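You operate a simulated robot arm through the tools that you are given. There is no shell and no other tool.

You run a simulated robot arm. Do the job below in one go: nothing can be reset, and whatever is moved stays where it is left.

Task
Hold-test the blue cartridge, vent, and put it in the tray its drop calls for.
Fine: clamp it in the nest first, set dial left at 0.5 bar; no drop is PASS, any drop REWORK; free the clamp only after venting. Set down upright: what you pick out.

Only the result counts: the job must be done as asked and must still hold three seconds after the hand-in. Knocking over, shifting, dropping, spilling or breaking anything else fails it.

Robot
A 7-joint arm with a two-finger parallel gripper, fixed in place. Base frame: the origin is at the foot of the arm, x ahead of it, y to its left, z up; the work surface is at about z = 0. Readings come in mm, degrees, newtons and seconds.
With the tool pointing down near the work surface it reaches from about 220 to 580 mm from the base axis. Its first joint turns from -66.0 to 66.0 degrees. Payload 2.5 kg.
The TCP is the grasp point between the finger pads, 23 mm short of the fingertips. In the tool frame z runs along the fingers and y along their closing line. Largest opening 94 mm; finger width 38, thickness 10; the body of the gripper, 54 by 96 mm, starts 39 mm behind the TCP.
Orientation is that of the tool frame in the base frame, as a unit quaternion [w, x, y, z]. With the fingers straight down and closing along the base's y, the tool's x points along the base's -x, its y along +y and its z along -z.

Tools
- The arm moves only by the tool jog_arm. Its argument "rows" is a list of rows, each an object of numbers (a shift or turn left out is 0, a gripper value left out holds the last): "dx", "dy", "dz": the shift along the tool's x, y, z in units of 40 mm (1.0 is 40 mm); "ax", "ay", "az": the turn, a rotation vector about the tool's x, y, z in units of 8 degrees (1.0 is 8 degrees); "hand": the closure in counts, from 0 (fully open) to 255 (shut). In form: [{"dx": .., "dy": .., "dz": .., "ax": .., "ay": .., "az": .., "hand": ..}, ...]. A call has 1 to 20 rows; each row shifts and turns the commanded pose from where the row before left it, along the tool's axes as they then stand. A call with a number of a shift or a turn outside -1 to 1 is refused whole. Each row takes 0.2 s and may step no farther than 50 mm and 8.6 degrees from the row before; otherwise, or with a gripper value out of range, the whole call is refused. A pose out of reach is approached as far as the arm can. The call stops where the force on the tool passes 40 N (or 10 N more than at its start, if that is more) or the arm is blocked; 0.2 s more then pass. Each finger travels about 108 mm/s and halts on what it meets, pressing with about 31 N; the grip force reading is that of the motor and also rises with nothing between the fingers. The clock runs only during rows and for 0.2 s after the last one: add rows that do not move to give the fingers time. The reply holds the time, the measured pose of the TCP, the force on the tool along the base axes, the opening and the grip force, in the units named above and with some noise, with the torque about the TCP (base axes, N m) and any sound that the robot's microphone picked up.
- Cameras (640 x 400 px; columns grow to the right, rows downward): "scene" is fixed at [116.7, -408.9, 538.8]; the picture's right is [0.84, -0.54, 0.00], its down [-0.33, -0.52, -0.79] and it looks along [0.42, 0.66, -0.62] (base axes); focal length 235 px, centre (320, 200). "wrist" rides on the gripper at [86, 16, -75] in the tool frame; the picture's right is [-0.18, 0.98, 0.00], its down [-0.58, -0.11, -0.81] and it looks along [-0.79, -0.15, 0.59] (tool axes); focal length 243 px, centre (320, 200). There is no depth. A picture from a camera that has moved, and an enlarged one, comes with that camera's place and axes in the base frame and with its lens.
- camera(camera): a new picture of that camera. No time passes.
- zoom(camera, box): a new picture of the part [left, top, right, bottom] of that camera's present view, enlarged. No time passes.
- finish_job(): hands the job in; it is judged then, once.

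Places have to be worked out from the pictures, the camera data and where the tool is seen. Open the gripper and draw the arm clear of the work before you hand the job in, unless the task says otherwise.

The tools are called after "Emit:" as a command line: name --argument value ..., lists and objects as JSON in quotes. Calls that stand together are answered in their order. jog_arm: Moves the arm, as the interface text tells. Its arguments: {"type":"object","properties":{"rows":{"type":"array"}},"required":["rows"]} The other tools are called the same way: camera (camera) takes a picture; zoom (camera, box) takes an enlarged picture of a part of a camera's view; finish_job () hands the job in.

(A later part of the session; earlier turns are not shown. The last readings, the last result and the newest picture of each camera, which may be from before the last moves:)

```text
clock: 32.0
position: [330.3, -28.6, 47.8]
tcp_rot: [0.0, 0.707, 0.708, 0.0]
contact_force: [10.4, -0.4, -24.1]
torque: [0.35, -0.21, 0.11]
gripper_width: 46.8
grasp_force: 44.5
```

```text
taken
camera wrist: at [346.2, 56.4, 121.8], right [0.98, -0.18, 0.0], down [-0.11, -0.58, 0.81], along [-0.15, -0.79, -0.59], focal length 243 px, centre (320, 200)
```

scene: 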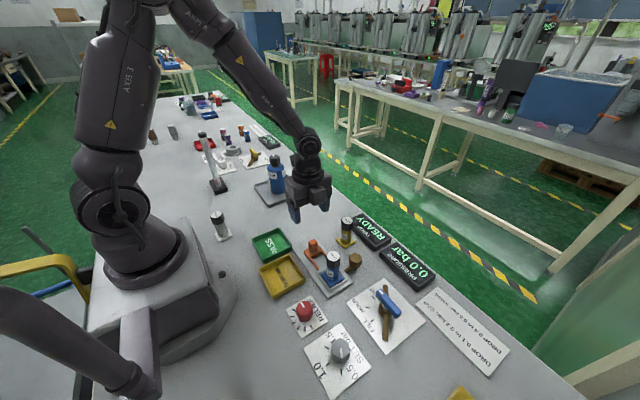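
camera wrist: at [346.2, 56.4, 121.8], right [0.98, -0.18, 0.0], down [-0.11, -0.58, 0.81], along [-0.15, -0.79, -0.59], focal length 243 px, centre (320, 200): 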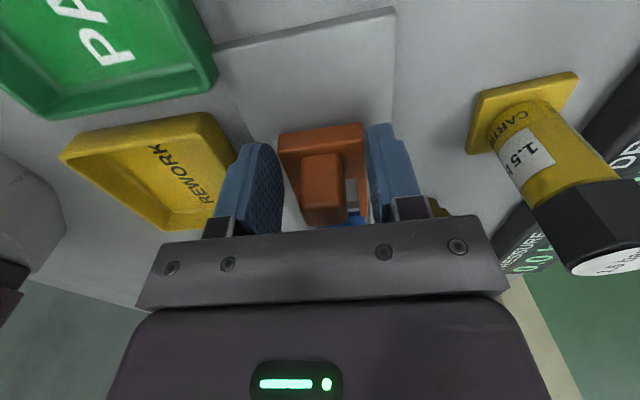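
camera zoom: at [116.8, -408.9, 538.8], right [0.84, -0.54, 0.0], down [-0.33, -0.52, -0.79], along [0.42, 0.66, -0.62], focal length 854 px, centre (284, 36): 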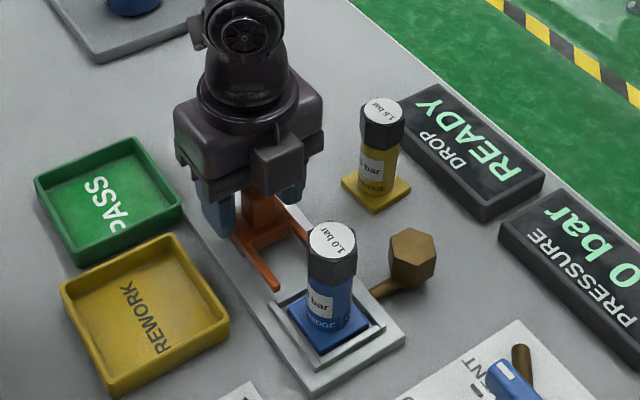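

The fingertips caught the wider clamp block (46.8 mm) instead of the handle. I reopen, rise 9 mm and close again on the handle.

Emit:
jog_arm --rows '[{"hand": 70}, {}, {}, {"dz": -0.23}, {}, {"hand": 255}, {}, {}, {}, {}]'

Emit:
camera --camera "wrist"

Emit:
zoom --camera "scene" --box '[270, 190, 390, 300]'

```text
clock: 34.2
position: [330.7, -29.4, 57.0]
tcp_rot: [0.0, 0.707, 0.707, -0.001]
contact_force: [-2.2, 0.6, 4.8]
torque: [0.0, 0.01, -0.02]
gripper_width: 21.8
grasp_force: 45.0
```

```text
taken
camera wrist: at [346.4, 56.5, 131.6], right [0.98, -0.18, 0.0], down [-0.11, -0.58, 0.81], along [-0.15, -0.79, -0.59], focal length 243 px, centre (320, 200)
```

wrist: 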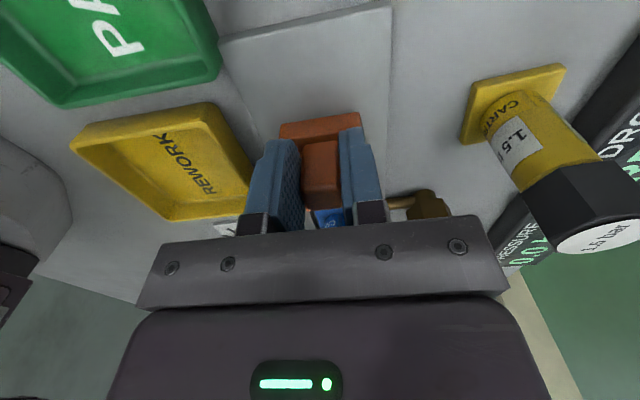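

```text
3.64 times, centred on (330, 245) of scene
camera zoom: at [116.7, -408.9, 538.8], right [0.84, -0.54, 0.0], down [-0.33, -0.52, -0.79], along [0.42, 0.66, -0.62], focal length 854 px, centre (284, 36)
```

zoom: 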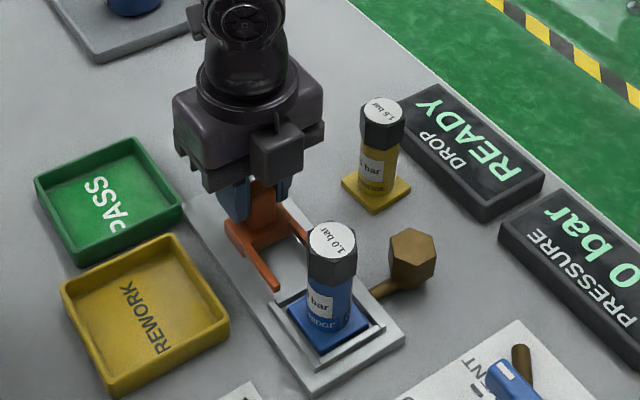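

Now the handle itself is held (21.8 mm). I slide the clamp toward -y in 6 mm steps.

Emit:
jog_arm --rows '[{"dx": -0.1}, {"dx": -0.15}, {"dx": -0.15}, {"dx": -0.15}, {"dx": -0.15}, {"dx": -0.15}, {}]'

Emit:
zoom --camera "scene" --box '[270, 190, 390, 300]'

Emit:
camera --camera "wrist"

```text
clock: 35.8
position: [329.7, -64.4, 57.1]
tcp_rot: [0.0, 0.708, 0.706, 0.001]
contact_force: [-8.9, 0.3, 33.9]
torque: [-0.1, 0.43, 0.09]
gripper_width: 21.8
grasp_force: 44.9
```

```text
3.64 times, centred on (330, 245) of scene
camera zoom: at [116.6, -408.9, 538.9], right [0.84, -0.54, 0.0], down [-0.33, -0.52, -0.79], along [0.42, 0.66, -0.62], focal length 854 px, centre (284, 36)
```

zoom: 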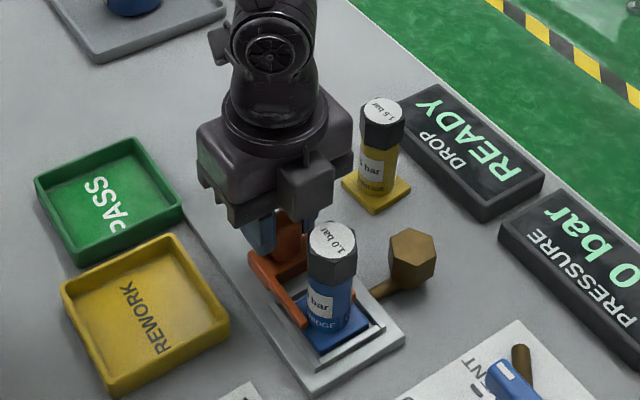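

```text
taken
camera wrist: at [346.4, 21.6, 131.2], right [0.98, -0.19, 0.0], down [-0.11, -0.58, 0.81], along [-0.15, -0.79, -0.59], focal length 243 px, centre (320, 200)
```

wrist: 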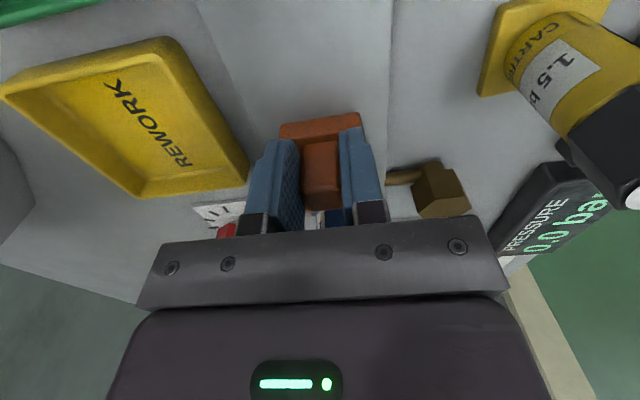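

The clamp moved 35 mm, but the vertical force rose to 34 N. I raise by 0.6 mm to see if the load relaxes.

Emit:
jog_arm --rows '[{"dz": -0.015}, {}]'

Emit:
zoom --camera "scene" --box '[300, 240, 370, 300]'

```text
clock: 36.4
position: [330.7, -63.2, 58.0]
tcp_rot: [0.0, 0.708, 0.706, -0.001]
contact_force: [-3.0, -1.0, 13.0]
torque: [-0.6, 0.24, -0.08]
gripper_width: 21.7
grasp_force: 45.2
```

```text
6.67 times, centred on (335, 270) of scene
camera zoom: at [116.7, -408.9, 538.9], right [0.84, -0.54, 0.0], down [-0.33, -0.52, -0.79], along [0.42, 0.66, -0.62], focal length 1566 px, centre (220, -267)
```

zoom: 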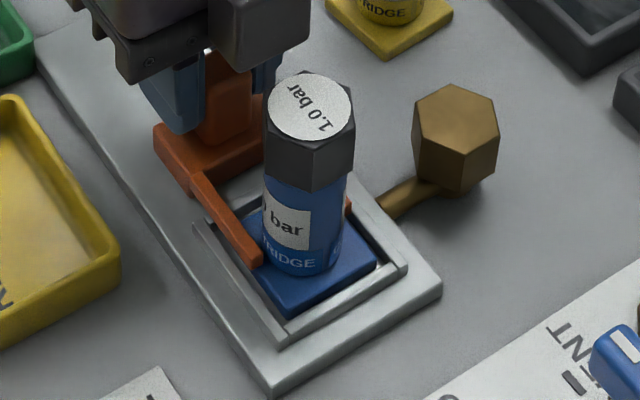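

Force relaxed to 13 N and the fork arms now lie over the base plate. I continue in 2 mm steps until the stop is felt.

Emit:
jog_arm --rows '[{"dx": -0.05}, {"dx": -0.05}, {"dx": -0.05}, {"dx": -0.05}, {}]'

Emit:
zoom --camera "scene" --box '[300, 240, 370, 300]'

```text
clock: 37.6
position: [329.8, -69.5, 57.2]
tcp_rot: [-0.003, 0.706, 0.708, 0.0]
contact_force: [-1.6, 13.4, -0.7]
torque: [-0.3, -0.29, -0.39]
gripper_width: 21.6
grasp_force: 45.0
```

```text
6.67 times, centred on (335, 270) of scene
camera zoom: at [116.7, -408.9, 538.8], right [0.84, -0.54, 0.0], down [-0.33, -0.52, -0.79], along [0.42, 0.66, -0.62], focal length 1566 px, centre (220, -267)
```

zoom: 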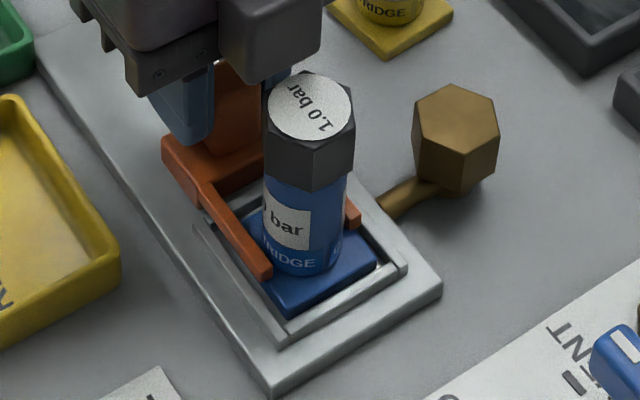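

Resistance in y has begun (13 N at 40 mm travel). I push two more small steps to confirm it is at the end stop.

Emit:
jog_arm --rows '[{"dx": -0.03}, {"dx": -0.03}, {}]'

Emit:
zoom --camera "scene" --box '[300, 240, 370, 300]'

```text
clock: 38.4
position: [330.1, -69.5, 58.2]
tcp_rot: [-0.003, 0.706, 0.708, 0.001]
contact_force: [-2.4, 31.2, 4.2]
torque: [0.02, -0.29, -0.47]
gripper_width: 21.7
grasp_force: 45.1
```

```text
6.67 times, centred on (335, 270) of scene
camera zoom: at [116.7, -408.9, 538.8], right [0.84, -0.54, 0.0], down [-0.33, -0.52, -0.79], along [0.42, 0.66, -0.62], focal length 1566 px, centre (220, -267)
```

zoom: 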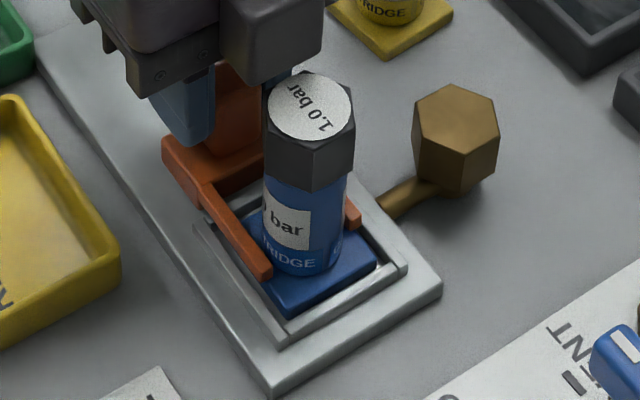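

The clamp is at its hard stop (no motion, 31 N). I relax the push, open, and lift straight up.

Emit:
jog_arm --rows '[{"dx": 0.06}, {}, {"hand": 70}, {}, {}, {"dz": -0.4}, {"dz": -0.8}, {"dz": -0.8}, {"dz": -0.8}, {}]'

Emit:
zoom --camera "scene" --box '[290, 220, 400, 310]'

Emit:
camera --camera "wrist"

```text
clock: 40.6
position: [328.6, -71.8, 170.7]
tcp_rot: [0.0, 0.707, 0.707, 0.0]
contact_force: [-0.3, -0.1, 0.2]
torque: [0.01, 0.01, 0.02]
gripper_width: 68.1
grasp_force: 0.1
```

```text
4.44 times, centred on (345, 265) of scene
camera zoom: at [116.7, -408.9, 538.8], right [0.84, -0.54, 0.0], down [-0.33, -0.52, -0.79], along [0.42, 0.66, -0.62], focal length 1044 px, centre (209, -89)
```

zoom: 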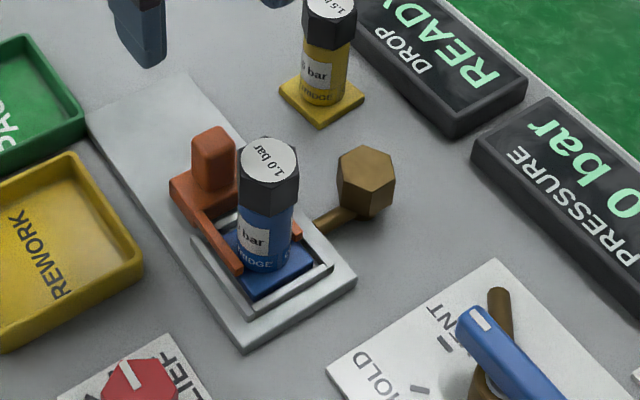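

```text
taken
camera wrist: at [346.6, 14.4, 244.0], right [0.98, -0.18, 0.0], down [-0.11, -0.58, 0.81], along [-0.15, -0.79, -0.59], focal length 243 px, centre (320, 200)
```

wrist: 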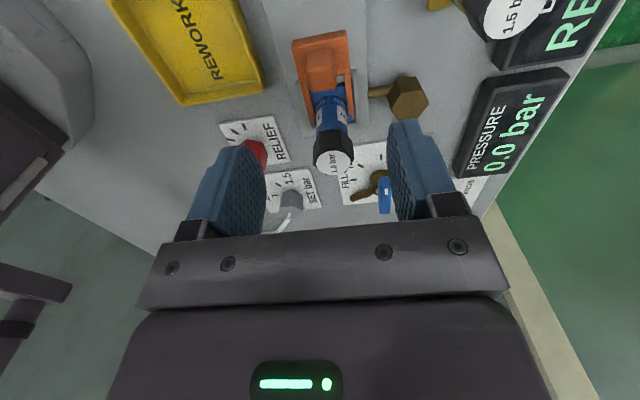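

The clamp stays forward over the base plate. I now move toward the valve for a close look at the bar and its pivot.

Emit:
jog_arm --rows '[{"dx": -0.7375, "dy": 0.3625}, {"dx": -0.7375, "dy": 0.3625}, {"dx": -0.7375, "dy": 0.3625}, {"dx": -0.7375, "dy": 0.3625}, {}]'

Emit:
camera --camera "wrist"

Emit:
zoom --camera "wrist" --box '[220, 20, 420, 170]'

Emit:
zoom --camera "scene" --box '[340, 270, 440, 360]'

```text
clock: 41.8
position: [387.5, -189.1, 170.1]
tcp_rot: [0.0, 0.707, 0.707, 0.001]
contact_force: [-0.3, -0.2, -0.3]
torque: [0.0, -0.02, 0.02]
gripper_width: 68.2
grasp_force: 0.2
```

```text
taken
camera wrist: at [404.0, -103.7, 243.0], right [0.98, -0.18, 0.0], down [-0.11, -0.58, 0.81], along [-0.15, -0.79, -0.59], focal length 243 px, centre (320, 200)
```

wrist: 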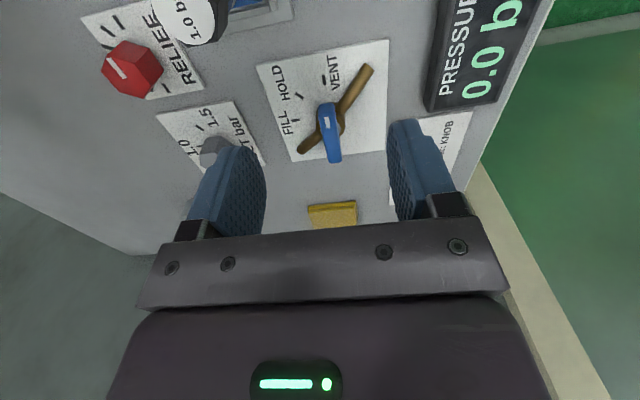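

```text
2.67 times, centred on (320, 95) of wrist
camera zoom: at [404.0, -103.7, 243.0], right [0.98, -0.18, 0.0], down [-0.11, -0.58, 0.81], along [-0.15, -0.79, -0.59], focal length 647 px, centre (320, 480)
```

zoom: 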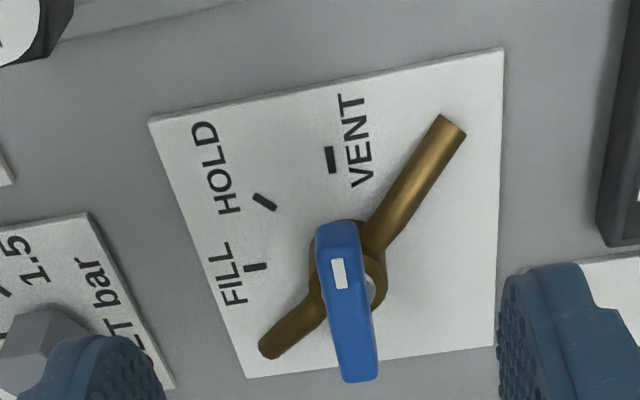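

```text
4.44 times, centred on (390, 315) of scene
camera zoom: at [116.7, -408.9, 538.8], right [0.84, -0.54, 0.0], down [-0.33, -0.52, -0.79], along [0.42, 0.66, -0.62], focal length 1044 px, centre (9, -311)
```

zoom: 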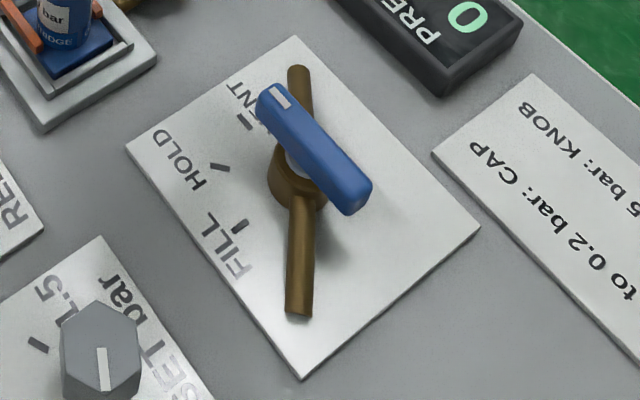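

The bar's top is at z≈50, about 13 mm wide, along y, and the pivot is near (385.5, -267). I move above it with the fingers at 40 mm opening and check alignment.

Emit:
jog_arm --rows '[{"dx": -0.64, "dy": -0.017, "dz": 0.5, "hand": 140}, {"dx": -0.64, "dy": -0.017, "dz": 0.5}, {"dx": -0.64, "dy": -0.017, "dz": 0.5}, {"dz": 0.5}, {}]'

Emit:
camera --camera "wrist"

Emit:
zoom --camera "scene" --box '[340, 250, 440, 350]'

```text
clock: 43.0
position: [385.1, -265.5, 89.1]
tcp_rot: [0.0, 0.707, 0.707, 0.0]
contact_force: [0.1, -0.2, -0.1]
torque: [0.02, 0.0, 0.02]
gripper_width: 42.4
grasp_force: 0.3
```

```text
taken
camera wrist: at [402.0, -180.4, 163.4], right [0.98, -0.18, 0.0], down [-0.11, -0.58, 0.81], along [-0.15, -0.79, -0.59], focal length 243 px, centre (320, 200)
```

wrist: 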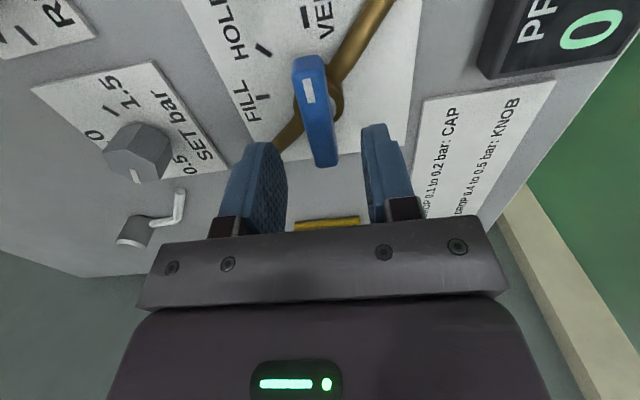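

```text
4.00 times, centred on (390, 300) of scene
camera zoom: at [116.7, -408.9, 538.8], right [0.84, -0.54, 0.0], down [-0.33, -0.52, -0.79], along [0.42, 0.66, -0.62], focal length 939 px, centre (40, -200)
```

zoom: 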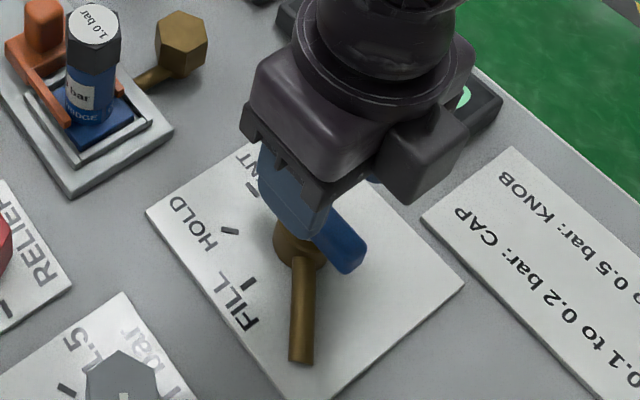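

The bar is centred at about (385, -265), right under the tool. I descend to z≈60 (tips above the brown hub) and close on the bar.

Emit:
jog_arm --rows '[{"dz": 0.4}, {"dz": 0.33}, {}, {"hand": 255}, {}, {}, {}]'

Emit:
zoom --camera "wrist" --box '[200, 20, 440, 240]'

Emit:
zoom --camera "scene" --box '[340, 250, 440, 350]'

```text
clock: 44.6
position: [384.3, -265.7, 60.4]
tcp_rot: [0.0, 0.708, 0.706, 0.0]
contact_force: [-5.3, 0.8, 2.1]
torque: [0.22, 0.03, 0.04]
gripper_width: 15.8
grasp_force: 45.7
```

```text
1.82 times, centred on (320, 130) of wrist
camera zoom: at [401.4, -180.6, 134.1], right [0.98, -0.18, 0.0], down [-0.11, -0.58, 0.81], along [-0.15, -0.79, -0.59], focal length 441 px, centre (320, 327)
```

zoom: 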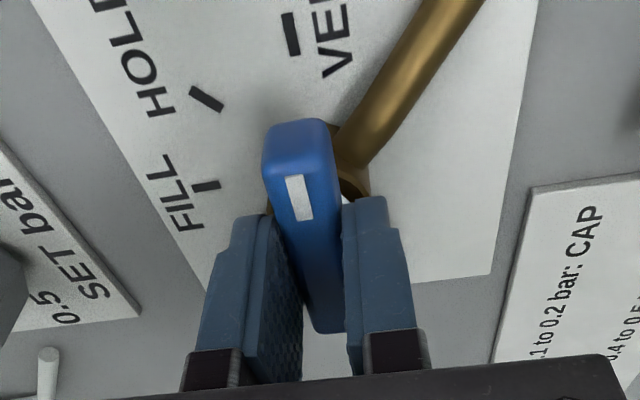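

```text
4.00 times, centred on (390, 300) of scene
camera zoom: at [116.7, -408.9, 538.8], right [0.84, -0.54, 0.0], down [-0.33, -0.52, -0.79], along [0.42, 0.66, -0.62], focal length 939 px, centre (40, -200)
```

zoom: 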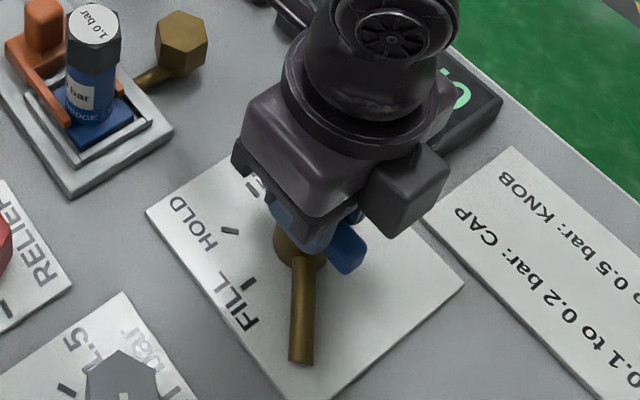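

Bar gripped at 15.8 mm. I turn it toward FILL (counter-clockwise seen from above), starting with 32°.

Emit:
jog_arm --rows '[{"az": -0.5}, {"az": -0.8}, {"az": -0.9}, {"az": -0.9}, {"az": -0.9}, {}]'

Emit:
zoom --camera "wrist" --box '[200, 20, 440, 240]'

Emit:
zoom --camera "scene" --box '[340, 200, 460, 350]'

```text
clock: 46.0
position: [384.6, -265.7, 60.7]
tcp_rot: [0.0, 0.483, 0.875, 0.0]
contact_force: [-6.1, 1.6, 5.7]
torque: [0.68, 0.48, 0.0]
gripper_width: 15.9
grasp_force: 44.4
```

```text
1.82 times, centred on (320, 130) of wrist
camera zoom: at [353.4, -185.0, 134.1], right [0.93, 0.37, 0.0], down [0.22, -0.55, 0.81], along [0.3, -0.75, -0.59], focal length 441 px, centre (320, 327)
```

zoom: 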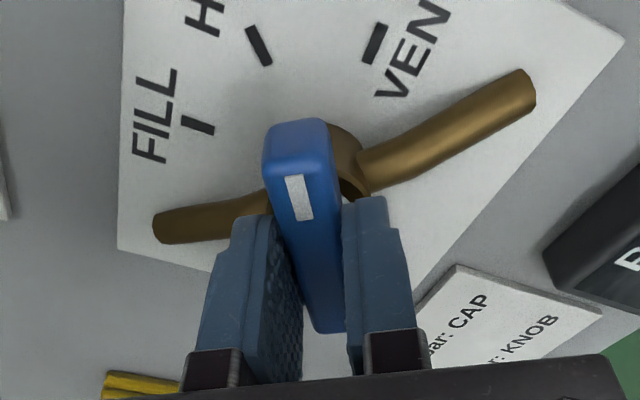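

```text
2.67 times, centred on (400, 275) of scene
camera zoom: at [116.7, -408.9, 538.8], right [0.84, -0.54, 0.0], down [-0.33, -0.52, -0.79], along [0.42, 0.66, -0.62], focal length 626 px, centre (107, 0)
```

zoom: 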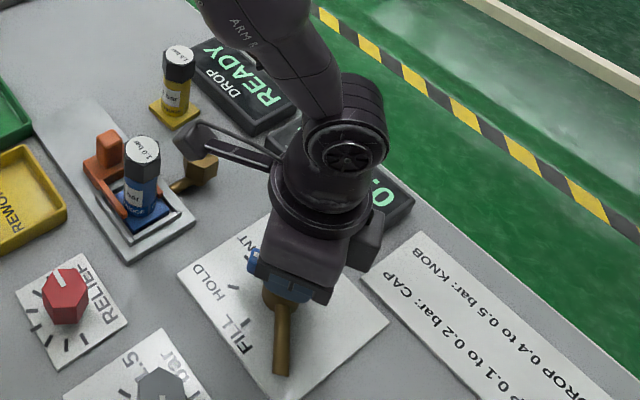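

The bar turns with the tool at low force. I turn the remaining 58° to FILL and hold there briefly.

Emit:
jog_arm --rows '[{"az": -0.9}, {"az": -0.95}, {"az": -0.95}, {"az": -0.95}, {"az": -0.95}, {"az": -0.9}, {"az": -0.9}, {"az": -0.75}, {}, {}]'

Emit:
zoom --camera "wrist" --box '[200, 20, 440, 240]'

Emit:
zoom --camera "scene" --box '[300, 190, 460, 330]'

```text
clock: 48.2
position: [385.6, -264.2, 60.4]
tcp_rot: [0.0, -0.001, 1.0, 0.001]
contact_force: [0.4, 11.1, 2.1]
torque: [0.11, 0.88, -0.07]
gripper_width: 16.0
grasp_force: 44.5
```

```text
1.82 times, centred on (320, 130) of wrist
camera zoom: at [299.5, -250.1, 134.1], right [0.18, 0.98, 0.0], down [0.58, -0.11, 0.81], along [0.79, -0.15, -0.59], focal length 441 px, centre (320, 327)
```

zoom: 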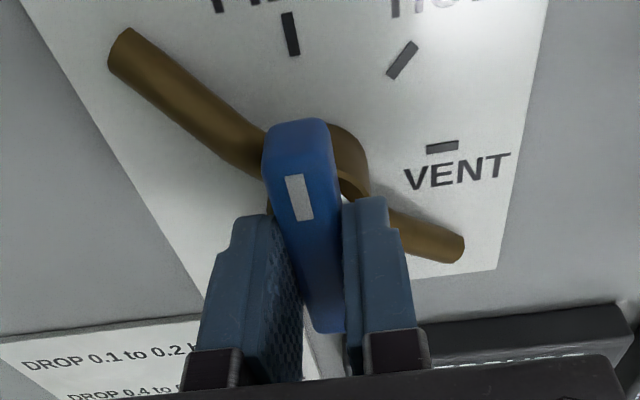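

```text
2.86 times, centred on (380, 260) of scene
camera zoom: at [116.7, -408.9, 538.8], right [0.84, -0.54, 0.0], down [-0.33, -0.52, -0.79], along [0.42, 0.66, -0.62], focal length 671 px, centre (149, 29)
```

zoom: 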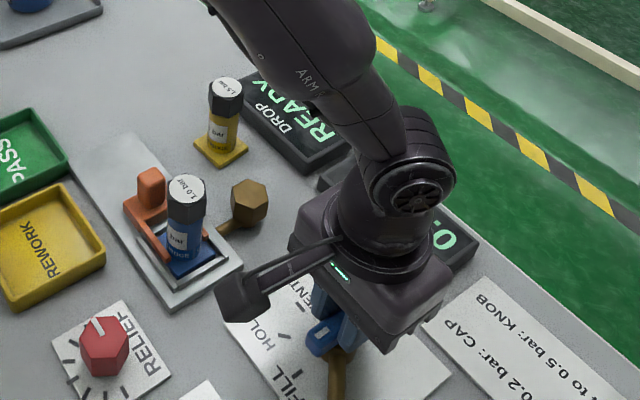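

The bar now points to FILL. I wait a couple of seconds and look at the displays as far as they are visible.

Emit:
jog_arm --rows '[{}, {}, {}, {}, {}, {}, {}, {}, {}, {}]'

Emit:
zoom --camera "scene" --box '[360, 210, 460, 290]'

Emit:
camera --camera "wrist"

```text
clock: 50.4
position: [385.9, -265.4, 60.8]
tcp_rot: [0.0, 0.0, 1.0, 0.001]
contact_force: [0.3, 18.4, 0.1]
torque: [0.17, -0.18, -0.03]
gripper_width: 15.8
grasp_force: 45.2
```

```text
5.00 times, centred on (410, 250) of scene
camera zoom: at [116.7, -408.9, 538.8], right [0.84, -0.54, 0.0], down [-0.33, -0.52, -0.79], along [0.42, 0.66, -0.62], focal length 1174 px, centre (-130, -50)
```

zoom: 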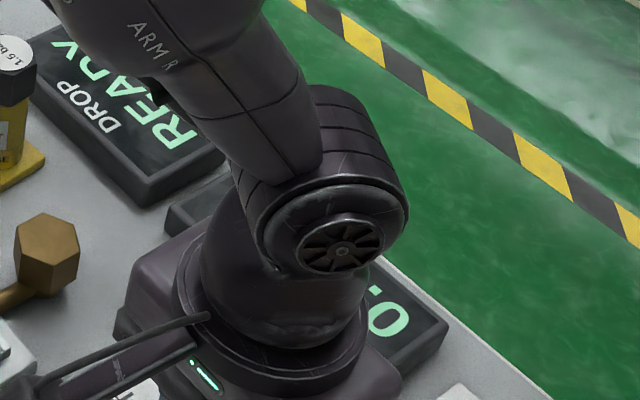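

```text
taken
camera wrist: at [299.5, -250.1, 134.1], right [0.18, 0.98, 0.0], down [0.58, -0.11, 0.81], along [0.79, -0.15, -0.59], focal length 243 px, centre (320, 200)
```

wrist: 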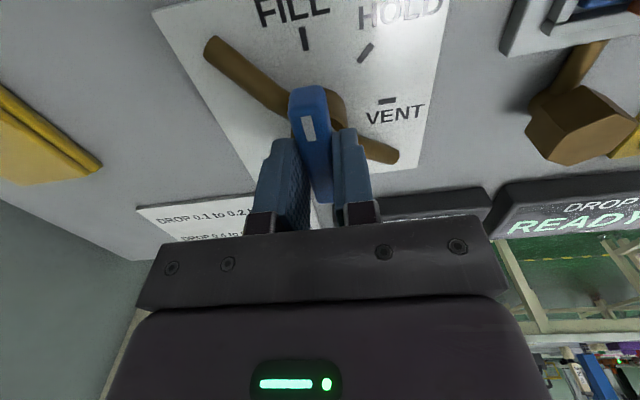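

The pressure value is hidden behind the arm. I let go of the bar (it stays at FILL) and rise to read the displays.

Emit:
jog_arm --rows '[{"hand": 140}, {}, {}, {"dz": -0.5}, {"dz": -0.9}, {"dz": -0.9}, {"dz": -0.7}, {}]'

Emit:
camera --camera "wrist"

Emit:
zoom --camera "scene" --box '[300, 190, 460, 330]'

```text
clock: 52.2
position: [386.4, -265.7, 180.3]
tcp_rot: [0.0, 0.0, 1.0, 0.0]
contact_force: [0.3, 0.4, 0.0]
torque: [0.04, -0.01, 0.01]
gripper_width: 42.3
grasp_force: 0.2
```

```text
taken
camera wrist: at [299.9, -250.7, 254.4], right [0.18, 0.98, 0.0], down [0.58, -0.11, 0.81], along [0.79, -0.15, -0.59], focal length 243 px, centre (320, 200)
```

wrist: 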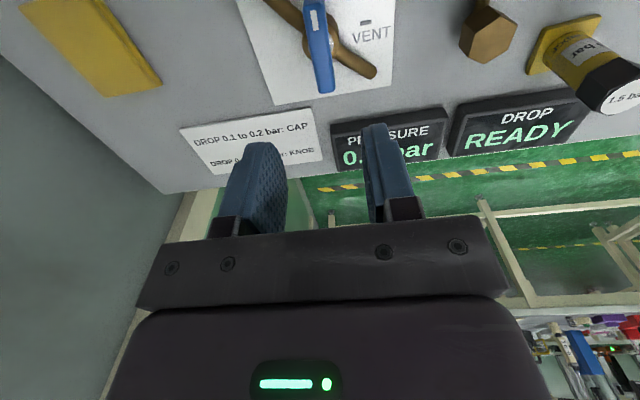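

```text
2.86 times, centred on (380, 260) of scene
camera zoom: at [116.7, -408.9, 538.8], right [0.84, -0.54, 0.0], down [-0.33, -0.52, -0.79], along [0.42, 0.66, -0.62], focal length 671 px, centre (149, 29)
```

zoom: 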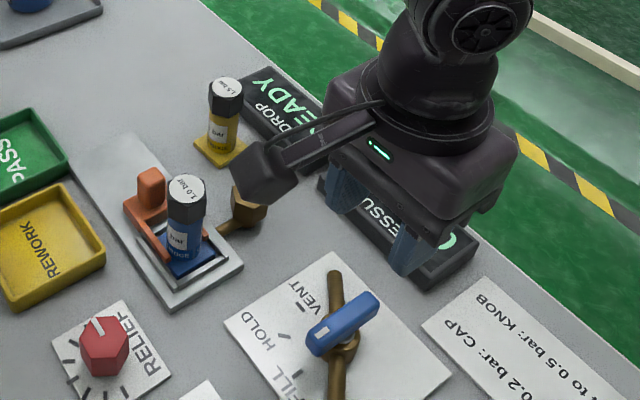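

The finger hides the decimals, so I shift 40 mm in +y to read the pressure.

Emit:
jog_arm --rows '[{"dy": 0.6}, {"dy": 0.6}, {}]'

Emit:
zoom --camera "wrist" --box '[180, 0, 560, 220]'

```text
clock: 53.0
position: [386.8, -218.9, 180.0]
tcp_rot: [0.0, 0.001, 1.0, 0.0]
contact_force: [-0.2, -0.8, 0.5]
torque: [-0.02, 0.02, 0.02]
gripper_width: 42.6
grasp_force: 0.0
```

```text
1.68 times, centred on (370, 110) of wrist
camera zoom: at [299.5, -202.8, 254.1], right [0.18, 0.98, 0.0], down [0.58, -0.11, 0.81], along [0.79, -0.15, -0.59], focal length 409 px, centre (236, 352)
```

zoom: 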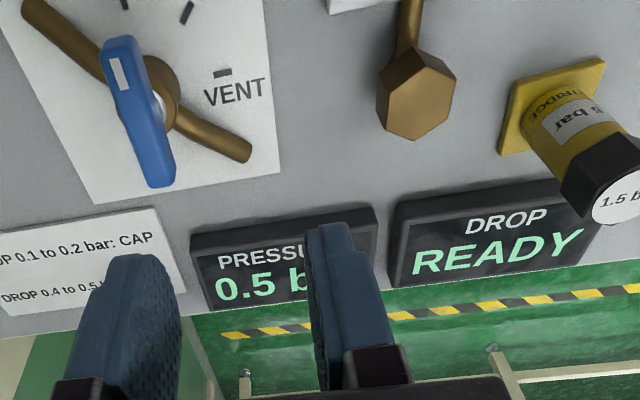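

Pressure reads 0.5 bar at FILL. I go back onto the bar, grip it and turn 45° back to HOLD.

Emit:
jog_arm --rows '[{"dy": -0.6}, {"dy": -0.6}, {"dz": 0.8}, {"dz": 0.8}, {"dz": 0.8}, {"dz": 0.6}, {}, {"hand": 255}, {}, {}, {}]'

Emit:
zoom --camera "wrist" --box '[200, 20, 440, 240]'

```text
clock: 55.4
position: [385.9, -264.3, 60.3]
tcp_rot: [0.0, 0.0, 1.0, 0.001]
contact_force: [0.7, 8.0, -4.0]
torque: [-0.03, 0.26, 0.0]
gripper_width: 15.8
grasp_force: 44.8
```

```text
1.82 times, centred on (320, 130) of wrist
camera zoom: at [299.9, -250.1, 133.7], right [0.18, 0.98, 0.0], down [0.58, -0.11, 0.81], along [0.79, -0.15, -0.59], focal length 441 px, centre (320, 327)
```

zoom: 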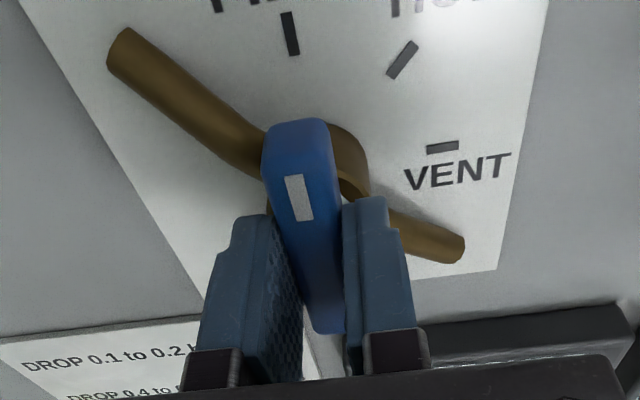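

Gripped again. I turn +45° about the tool axis to HOLD.

Emit:
jog_arm --rows '[{"az": 0.8}, {"az": 0.95}, {"az": 1.0}, {"az": 1.0}, {"az": 1.0}, {"az": 0.875}, {}, {}]'

Emit:
zoom --camera "wrist" --box '[200, 20, 440, 240]'

Emit:
camera --camera "scene"

```text
clock: 57.2
position: [385.0, -266.8, 60.5]
tcp_rot: [0.0, 0.383, 0.924, 0.0]
contact_force: [3.7, 2.0, -17.4]
torque: [-0.54, -0.75, -0.05]
gripper_width: 15.8
grasp_force: 45.1
```

```text
1.82 times, centred on (320, 130) of wrist
camera zoom: at [336.3, -194.2, 133.6], right [0.83, 0.56, 0.0], down [0.33, -0.49, 0.81], along [0.45, -0.67, -0.59], focal length 441 px, centre (320, 327)
```

zoom: 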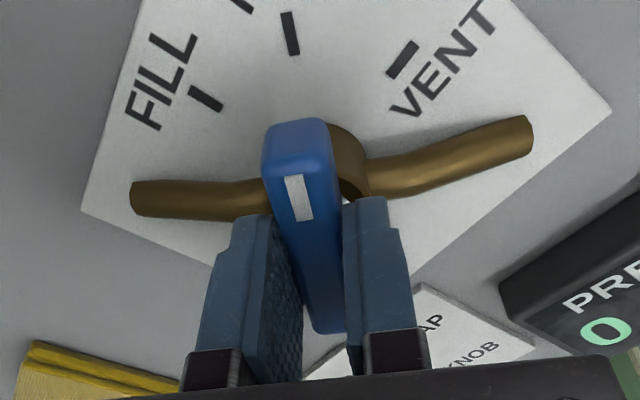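

```text
taken
```

scene: 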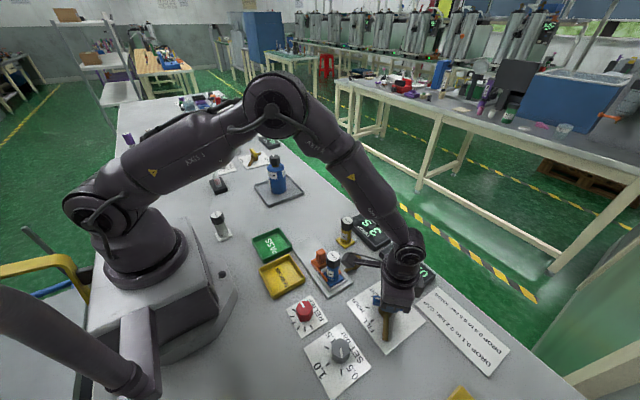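

The bar is at HOLD and the DROP display changed (it looks like a countdown). I release, lift clear and shift to read the displays.

Emit:
jog_arm --rows '[{"hand": 140}, {}, {}, {"dz": -0.5}, {"dz": -0.9}, {"dz": -0.9}, {"dz": -0.7}, {}, {}]'

Emit:
camera --camera "wrist"

Emit:
zoom --camera "scene" --box '[300, 190, 460, 330]'

```text
clock: 59.2
position: [387.2, -266.5, 179.9]
tcp_rot: [0.0, 0.383, 0.924, 0.0]
contact_force: [0.5, -0.3, 0.9]
torque: [-0.02, 0.0, 0.0]
gripper_width: 42.5
grasp_force: 0.2
```

```text
taken
camera wrist: at [337.0, -194.7, 253.6], right [0.83, 0.56, 0.0], down [0.33, -0.49, 0.81], along [0.46, -0.67, -0.59], focal length 243 px, centre (320, 200)
```

wrist: 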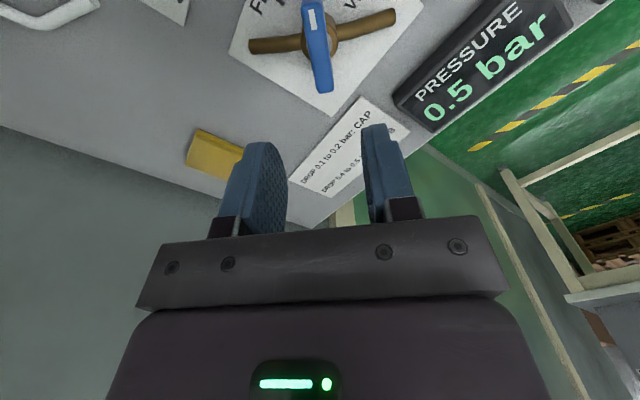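

```text
2.86 times, centred on (380, 260) of scene
camera zoom: at [116.7, -408.9, 538.8], right [0.84, -0.54, 0.0], down [-0.33, -0.52, -0.79], along [0.42, 0.66, -0.62], focal length 671 px, centre (149, 29)
```

zoom: 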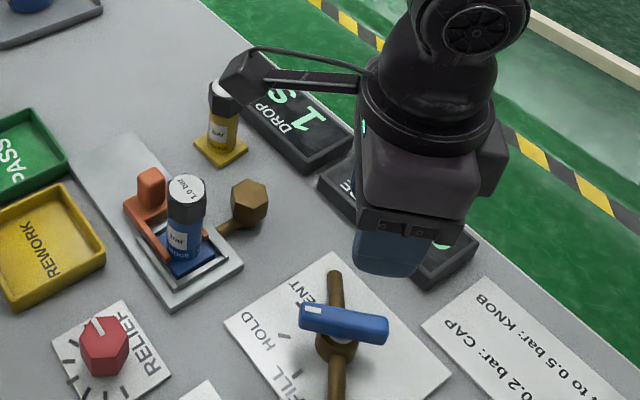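

DROP is counting down ("1 s") and the pressure reads 0.5 bar. I wait until the count ends and read the result.

Emit:
jog_arm --rows '[{}, {}, {}, {}, {}, {}, {}, {}]'

Emit:
zoom --camera "scene" --box '[340, 190, 440, 270]'

Emit:
zoom --camera "wrist" --box '[240, 0, 600, 200]'

```text
clock: 61.0
position: [386.4, -266.9, 180.1]
tcp_rot: [0.0, 0.383, 0.924, 0.0]
contact_force: [-0.3, -0.2, 0.5]
torque: [0.01, -0.04, 0.01]
gripper_width: 42.3
grasp_force: 0.1
```

```text
5.00 times, centred on (390, 230) of scene
camera zoom: at [116.7, -408.9, 538.8], right [0.84, -0.54, 0.0], down [-0.33, -0.52, -0.79], along [0.42, 0.66, -0.62], focal length 1174 px, centre (-30, 50)
```

zoom: 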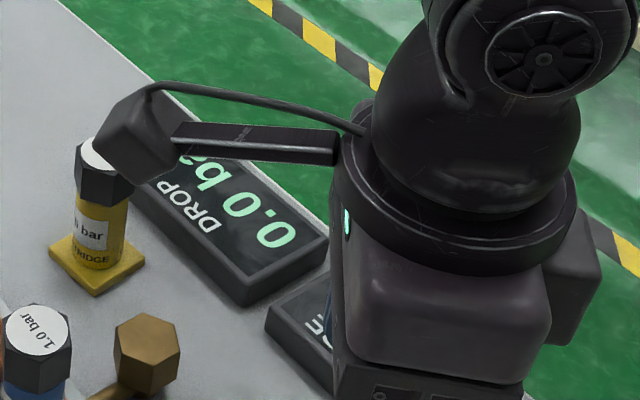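

```text
1.78 times, centred on (420, 100) of wrist
camera zoom: at [337.0, -194.7, 253.4], right [0.83, 0.56, 0.0], down [0.33, -0.49, 0.81], along [0.46, -0.67, -0.59], focal length 431 px, centre (142, 378)
```

zoom: 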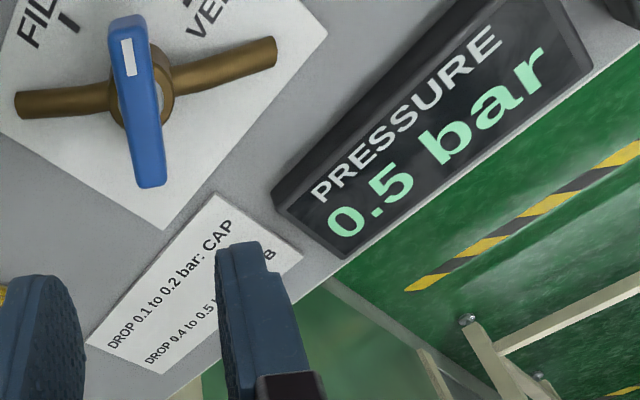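

The hold ended with DROP 0.0 bar and pressure still 0.5 bar, so the cartridge is a PASS. I now go down, grip the bar and turn it to VENT.

Emit:
jog_arm --rows '[{"dz": 0.8}, {"dz": 0.8}, {"dz": 0.8}, {"dz": 0.6}, {}, {"hand": 255}, {}, {}, {}, {"az": 0.8}, {"az": 0.95}, {"az": 1.0}, {"az": 1.0}, {"az": 1.0}, {"az": 0.875}, {}, {}]'

Emit:
zoom --camera "wrist" --box '[200, 20, 440, 240]'

Emit:
zoom --camera "scene" --box '[300, 190, 460, 330]'

```text
clock: 64.6
position: [385.3, -265.9, 60.2]
tcp_rot: [0.0, 0.708, 0.707, -0.001]
contact_force: [-8.0, -15.8, -10.7]
torque: [0.43, 0.01, 0.14]
gripper_width: 15.9
grasp_force: 45.2
```

```text
1.82 times, centred on (320, 130) of wrist
camera zoom: at [401.6, -181.2, 133.6], right [0.98, -0.19, 0.0], down [-0.11, -0.58, 0.81], along [-0.15, -0.79, -0.59], focal length 441 px, centre (320, 327)
```

zoom: 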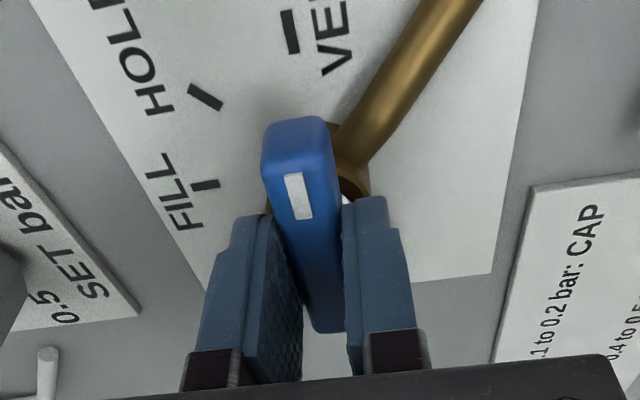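

```text
2.86 times, centred on (380, 260) of scene
camera zoom: at [116.7, -408.9, 538.8], right [0.84, -0.54, 0.0], down [-0.33, -0.52, -0.79], along [0.42, 0.66, -0.62], focal length 671 px, centre (149, 29)
```

zoom: 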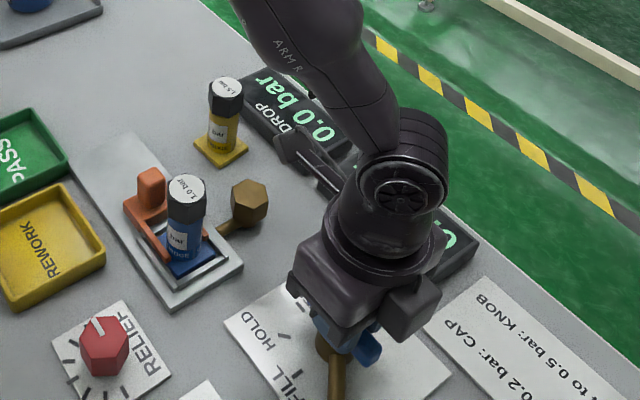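

DROP clearly reads 0.0 bar and the bar points to VENT. I release, lift, and move to where the pressure display is readable.

Emit:
jog_arm --rows '[{"hand": 140}, {}, {}, {"dz": -0.5}, {"dz": -0.9}, {"dz": -0.9}, {"dz": -0.5}, {"dx": 0.65}, {"dx": 0.65}, {"dx": 0.6}, {}, {}]'

Emit:
camera --camera "wrist"

Emit:
zoom --camera "scene" --box '[300, 190, 460, 330]'

```text
clock: 67.2
position: [386.1, -190.2, 171.9]
tcp_rot: [0.0, 0.707, 0.707, 0.0]
contact_force: [0.2, 0.3, 0.3]
torque: [-0.01, 0.01, 0.0]
gripper_width: 42.4
grasp_force: 0.1
```

```text
taken
camera wrist: at [402.3, -104.0, 245.8], right [0.98, -0.18, 0.0], down [-0.11, -0.58, 0.81], along [-0.15, -0.79, -0.59], focal length 243 px, centre (320, 200)
```

wrist: 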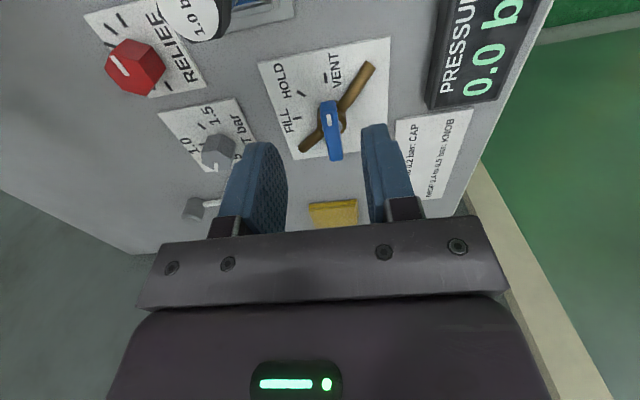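

```text
2.86 times, centred on (380, 260) of scene
camera zoom: at [116.7, -408.9, 538.8], right [0.84, -0.54, 0.0], down [-0.33, -0.52, -0.79], along [0.42, 0.66, -0.62], focal length 671 px, centre (149, 29)
```

zoom: 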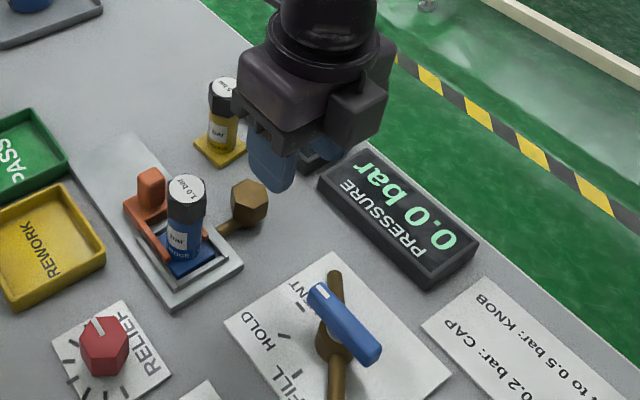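

Pressure is 0.0 bar after venting. I go back above the clamp handle (now about (330, -80)) and grip it again.

Emit:
jog_arm --rows '[{"dx": 0.75, "dy": -0.35, "hand": 70}, {"dx": 0.75, "dy": -0.35}, {"dx": 0.75, "dy": -0.35}, {"dx": 0.75, "dy": -0.35}, {}]'

Emit:
camera --camera "wrist"

```text
clock: 68.4
position: [330.7, -70.0, 173.3]
tcp_rot: [0.0, 0.706, 0.708, 0.0]
contact_force: [0.4, 0.3, -0.5]
torque: [0.01, -0.01, 0.01]
gripper_width: 68.2
grasp_force: 0.0
```

```text
taken
camera wrist: at [346.1, 15.5, 246.4], right [0.98, -0.18, 0.0], down [-0.11, -0.58, 0.81], along [-0.15, -0.79, -0.59], focal length 243 px, centre (320, 200)
```

wrist: 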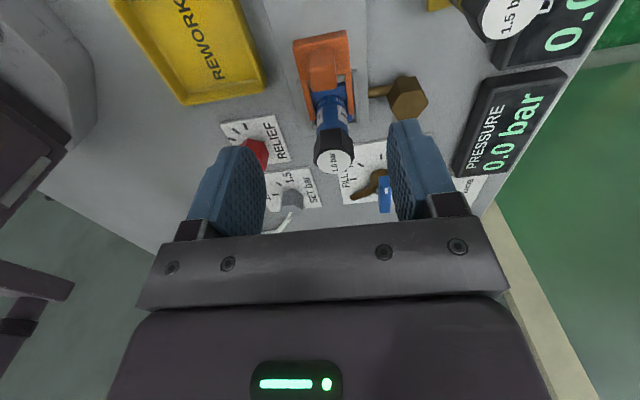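

The layout matches my earlier grip position. I descend to z≈58 and close on the handle.

Emit:
jog_arm --rows '[{"dz": 0.8}, {"dz": 0.8}, {"dz": 0.75}, {"dz": 0.53}, {}, {"hand": 255}, {}, {}, {}, {}]'

Emit:
zoom --camera "scene" --box '[280, 210, 380, 300]'

```text
clock: 70.6
position: [330.2, -69.9, 58.5]
tcp_rot: [-0.001, 0.707, 0.707, 0.0]
contact_force: [9.3, 0.4, -21.9]
torque: [0.03, -0.04, 0.02]
gripper_width: 21.8
grasp_force: 45.1
```

```text
4.44 times, centred on (330, 255) of scene
camera zoom: at [116.8, -408.9, 538.8], right [0.84, -0.54, 0.0], down [-0.33, -0.52, -0.79], along [0.42, 0.66, -0.62], focal length 1044 px, centre (276, -44)
```

zoom: 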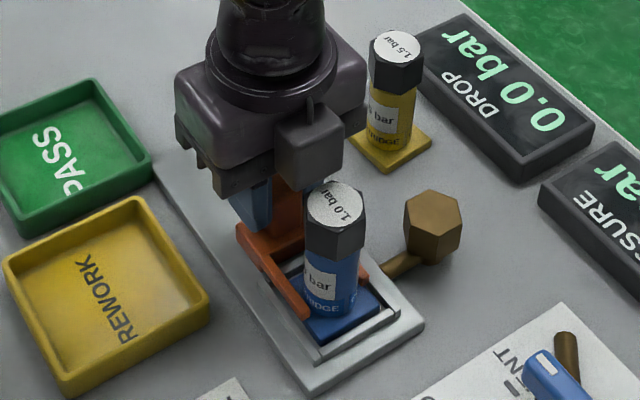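

Handle gripped; I ease the vertical load by lowering 0.5 mm and pull the clamp back in +y.

Emit:
jog_arm --rows '[{"dz": 0.012}, {"dx": 0.1}, {"dx": 0.15}, {"dx": 0.15}, {"dx": 0.15}, {}]'

```text
clock: 72.0
position: [330.6, -48.3, 57.9]
tcp_rot: [0.001, 0.707, 0.707, 0.0]
contact_force: [2.9, -0.5, 5.3]
torque: [-0.65, 0.17, 0.01]
gripper_width: 21.6
grasp_force: 45.5
```

The clamp slides freely; I pull the remaining ~18 mm back to its start position.

Emit:
jog_arm --rows '[{"dx": 0.15}, {"dx": 0.15}, {"dx": 0.13}, {}]'

Emit:
zoom --camera "scene" --box '[280, 210, 380, 300]'

```text
clock: 73.0
position: [329.6, -29.3, 57.8]
tcp_rot: [-0.001, 0.708, 0.707, 0.0]
contact_force: [-1.8, 0.2, 16.2]
torque: [-1.18, 0.05, -0.02]
gripper_width: 21.8
grasp_force: 44.6
```

```text
4.44 times, centred on (330, 255) of scene
camera zoom: at [116.6, -408.8, 538.9], right [0.84, -0.54, 0.0], down [-0.33, -0.52, -0.79], along [0.42, 0.66, -0.62], focal length 1044 px, centre (276, -44)
```

zoom: 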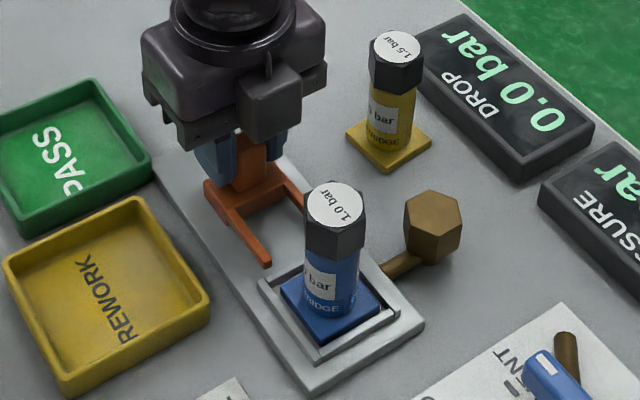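

The clamp is fully back. I release, lift, turn the tool back 90° and move over the cartridge.

Emit:
jog_arm --rows '[{"hand": 70}, {}, {}, {"dz": -0.4}, {"dz": -0.8}, {"dz": -0.8}, {"dz": -0.8}, {}]'

Emit:
jog_arm --rows '[{"az": -1.0}, {"az": -1.0}, {"az": -1.0}, {"az": -1.0}, {"az": -1.0}, {"az": -1.0}, {"az": -1.0}, {"az": -1.0}, {"az": -1.0}, {"az": -1.0}, {"az": -1.0}, {"az": -0.25}, {"dy": -0.85}, {"dy": -0.85}, {"dy": -0.85}, {}]'

Emit:
camera --camera "wrist"

Emit:
zoom --camera "wrist" --box '[240, 0, 440, 125]'

```text
clock: 74.8
position: [328.7, -30.3, 169.4]
tcp_rot: [-0.001, 0.707, 0.707, 0.0]
contact_force: [-0.6, 0.3, -0.2]
torque: [0.0, -0.01, -0.02]
gripper_width: 68.2
grasp_force: 0.1
```

```text
clock: 78.2
position: [329.0, -131.2, 167.8]
tcp_rot: [0.0, 0.0, 1.0, 0.0]
contact_force: [-0.2, 0.3, 0.1]
torque: [-0.02, -0.02, 0.0]
gripper_width: 68.3
grasp_force: 0.1
```

```text
taken
camera wrist: at [243.1, -117.1, 242.1], right [0.18, 0.98, 0.0], down [0.58, -0.11, 0.81], along [0.79, -0.15, -0.59], focal length 243 px, centre (320, 200)
```

wrist: 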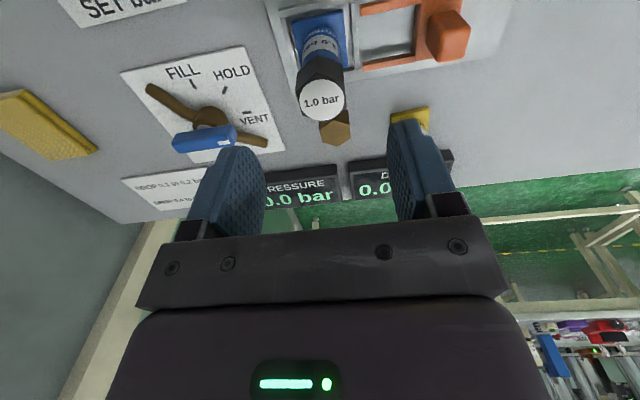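

```text
3.20 times, centred on (340, 62) of wrist
camera zoom: at [243.1, -117.1, 242.1], right [0.18, 0.98, 0.0], down [0.58, -0.11, 0.81], along [0.79, -0.15, -0.59], focal length 776 px, centre (256, 640)
```

zoom: 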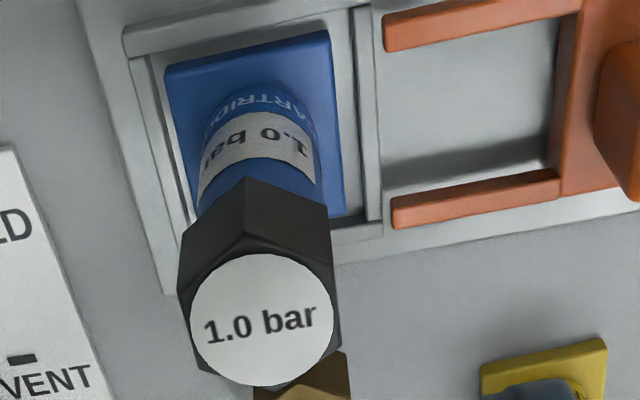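

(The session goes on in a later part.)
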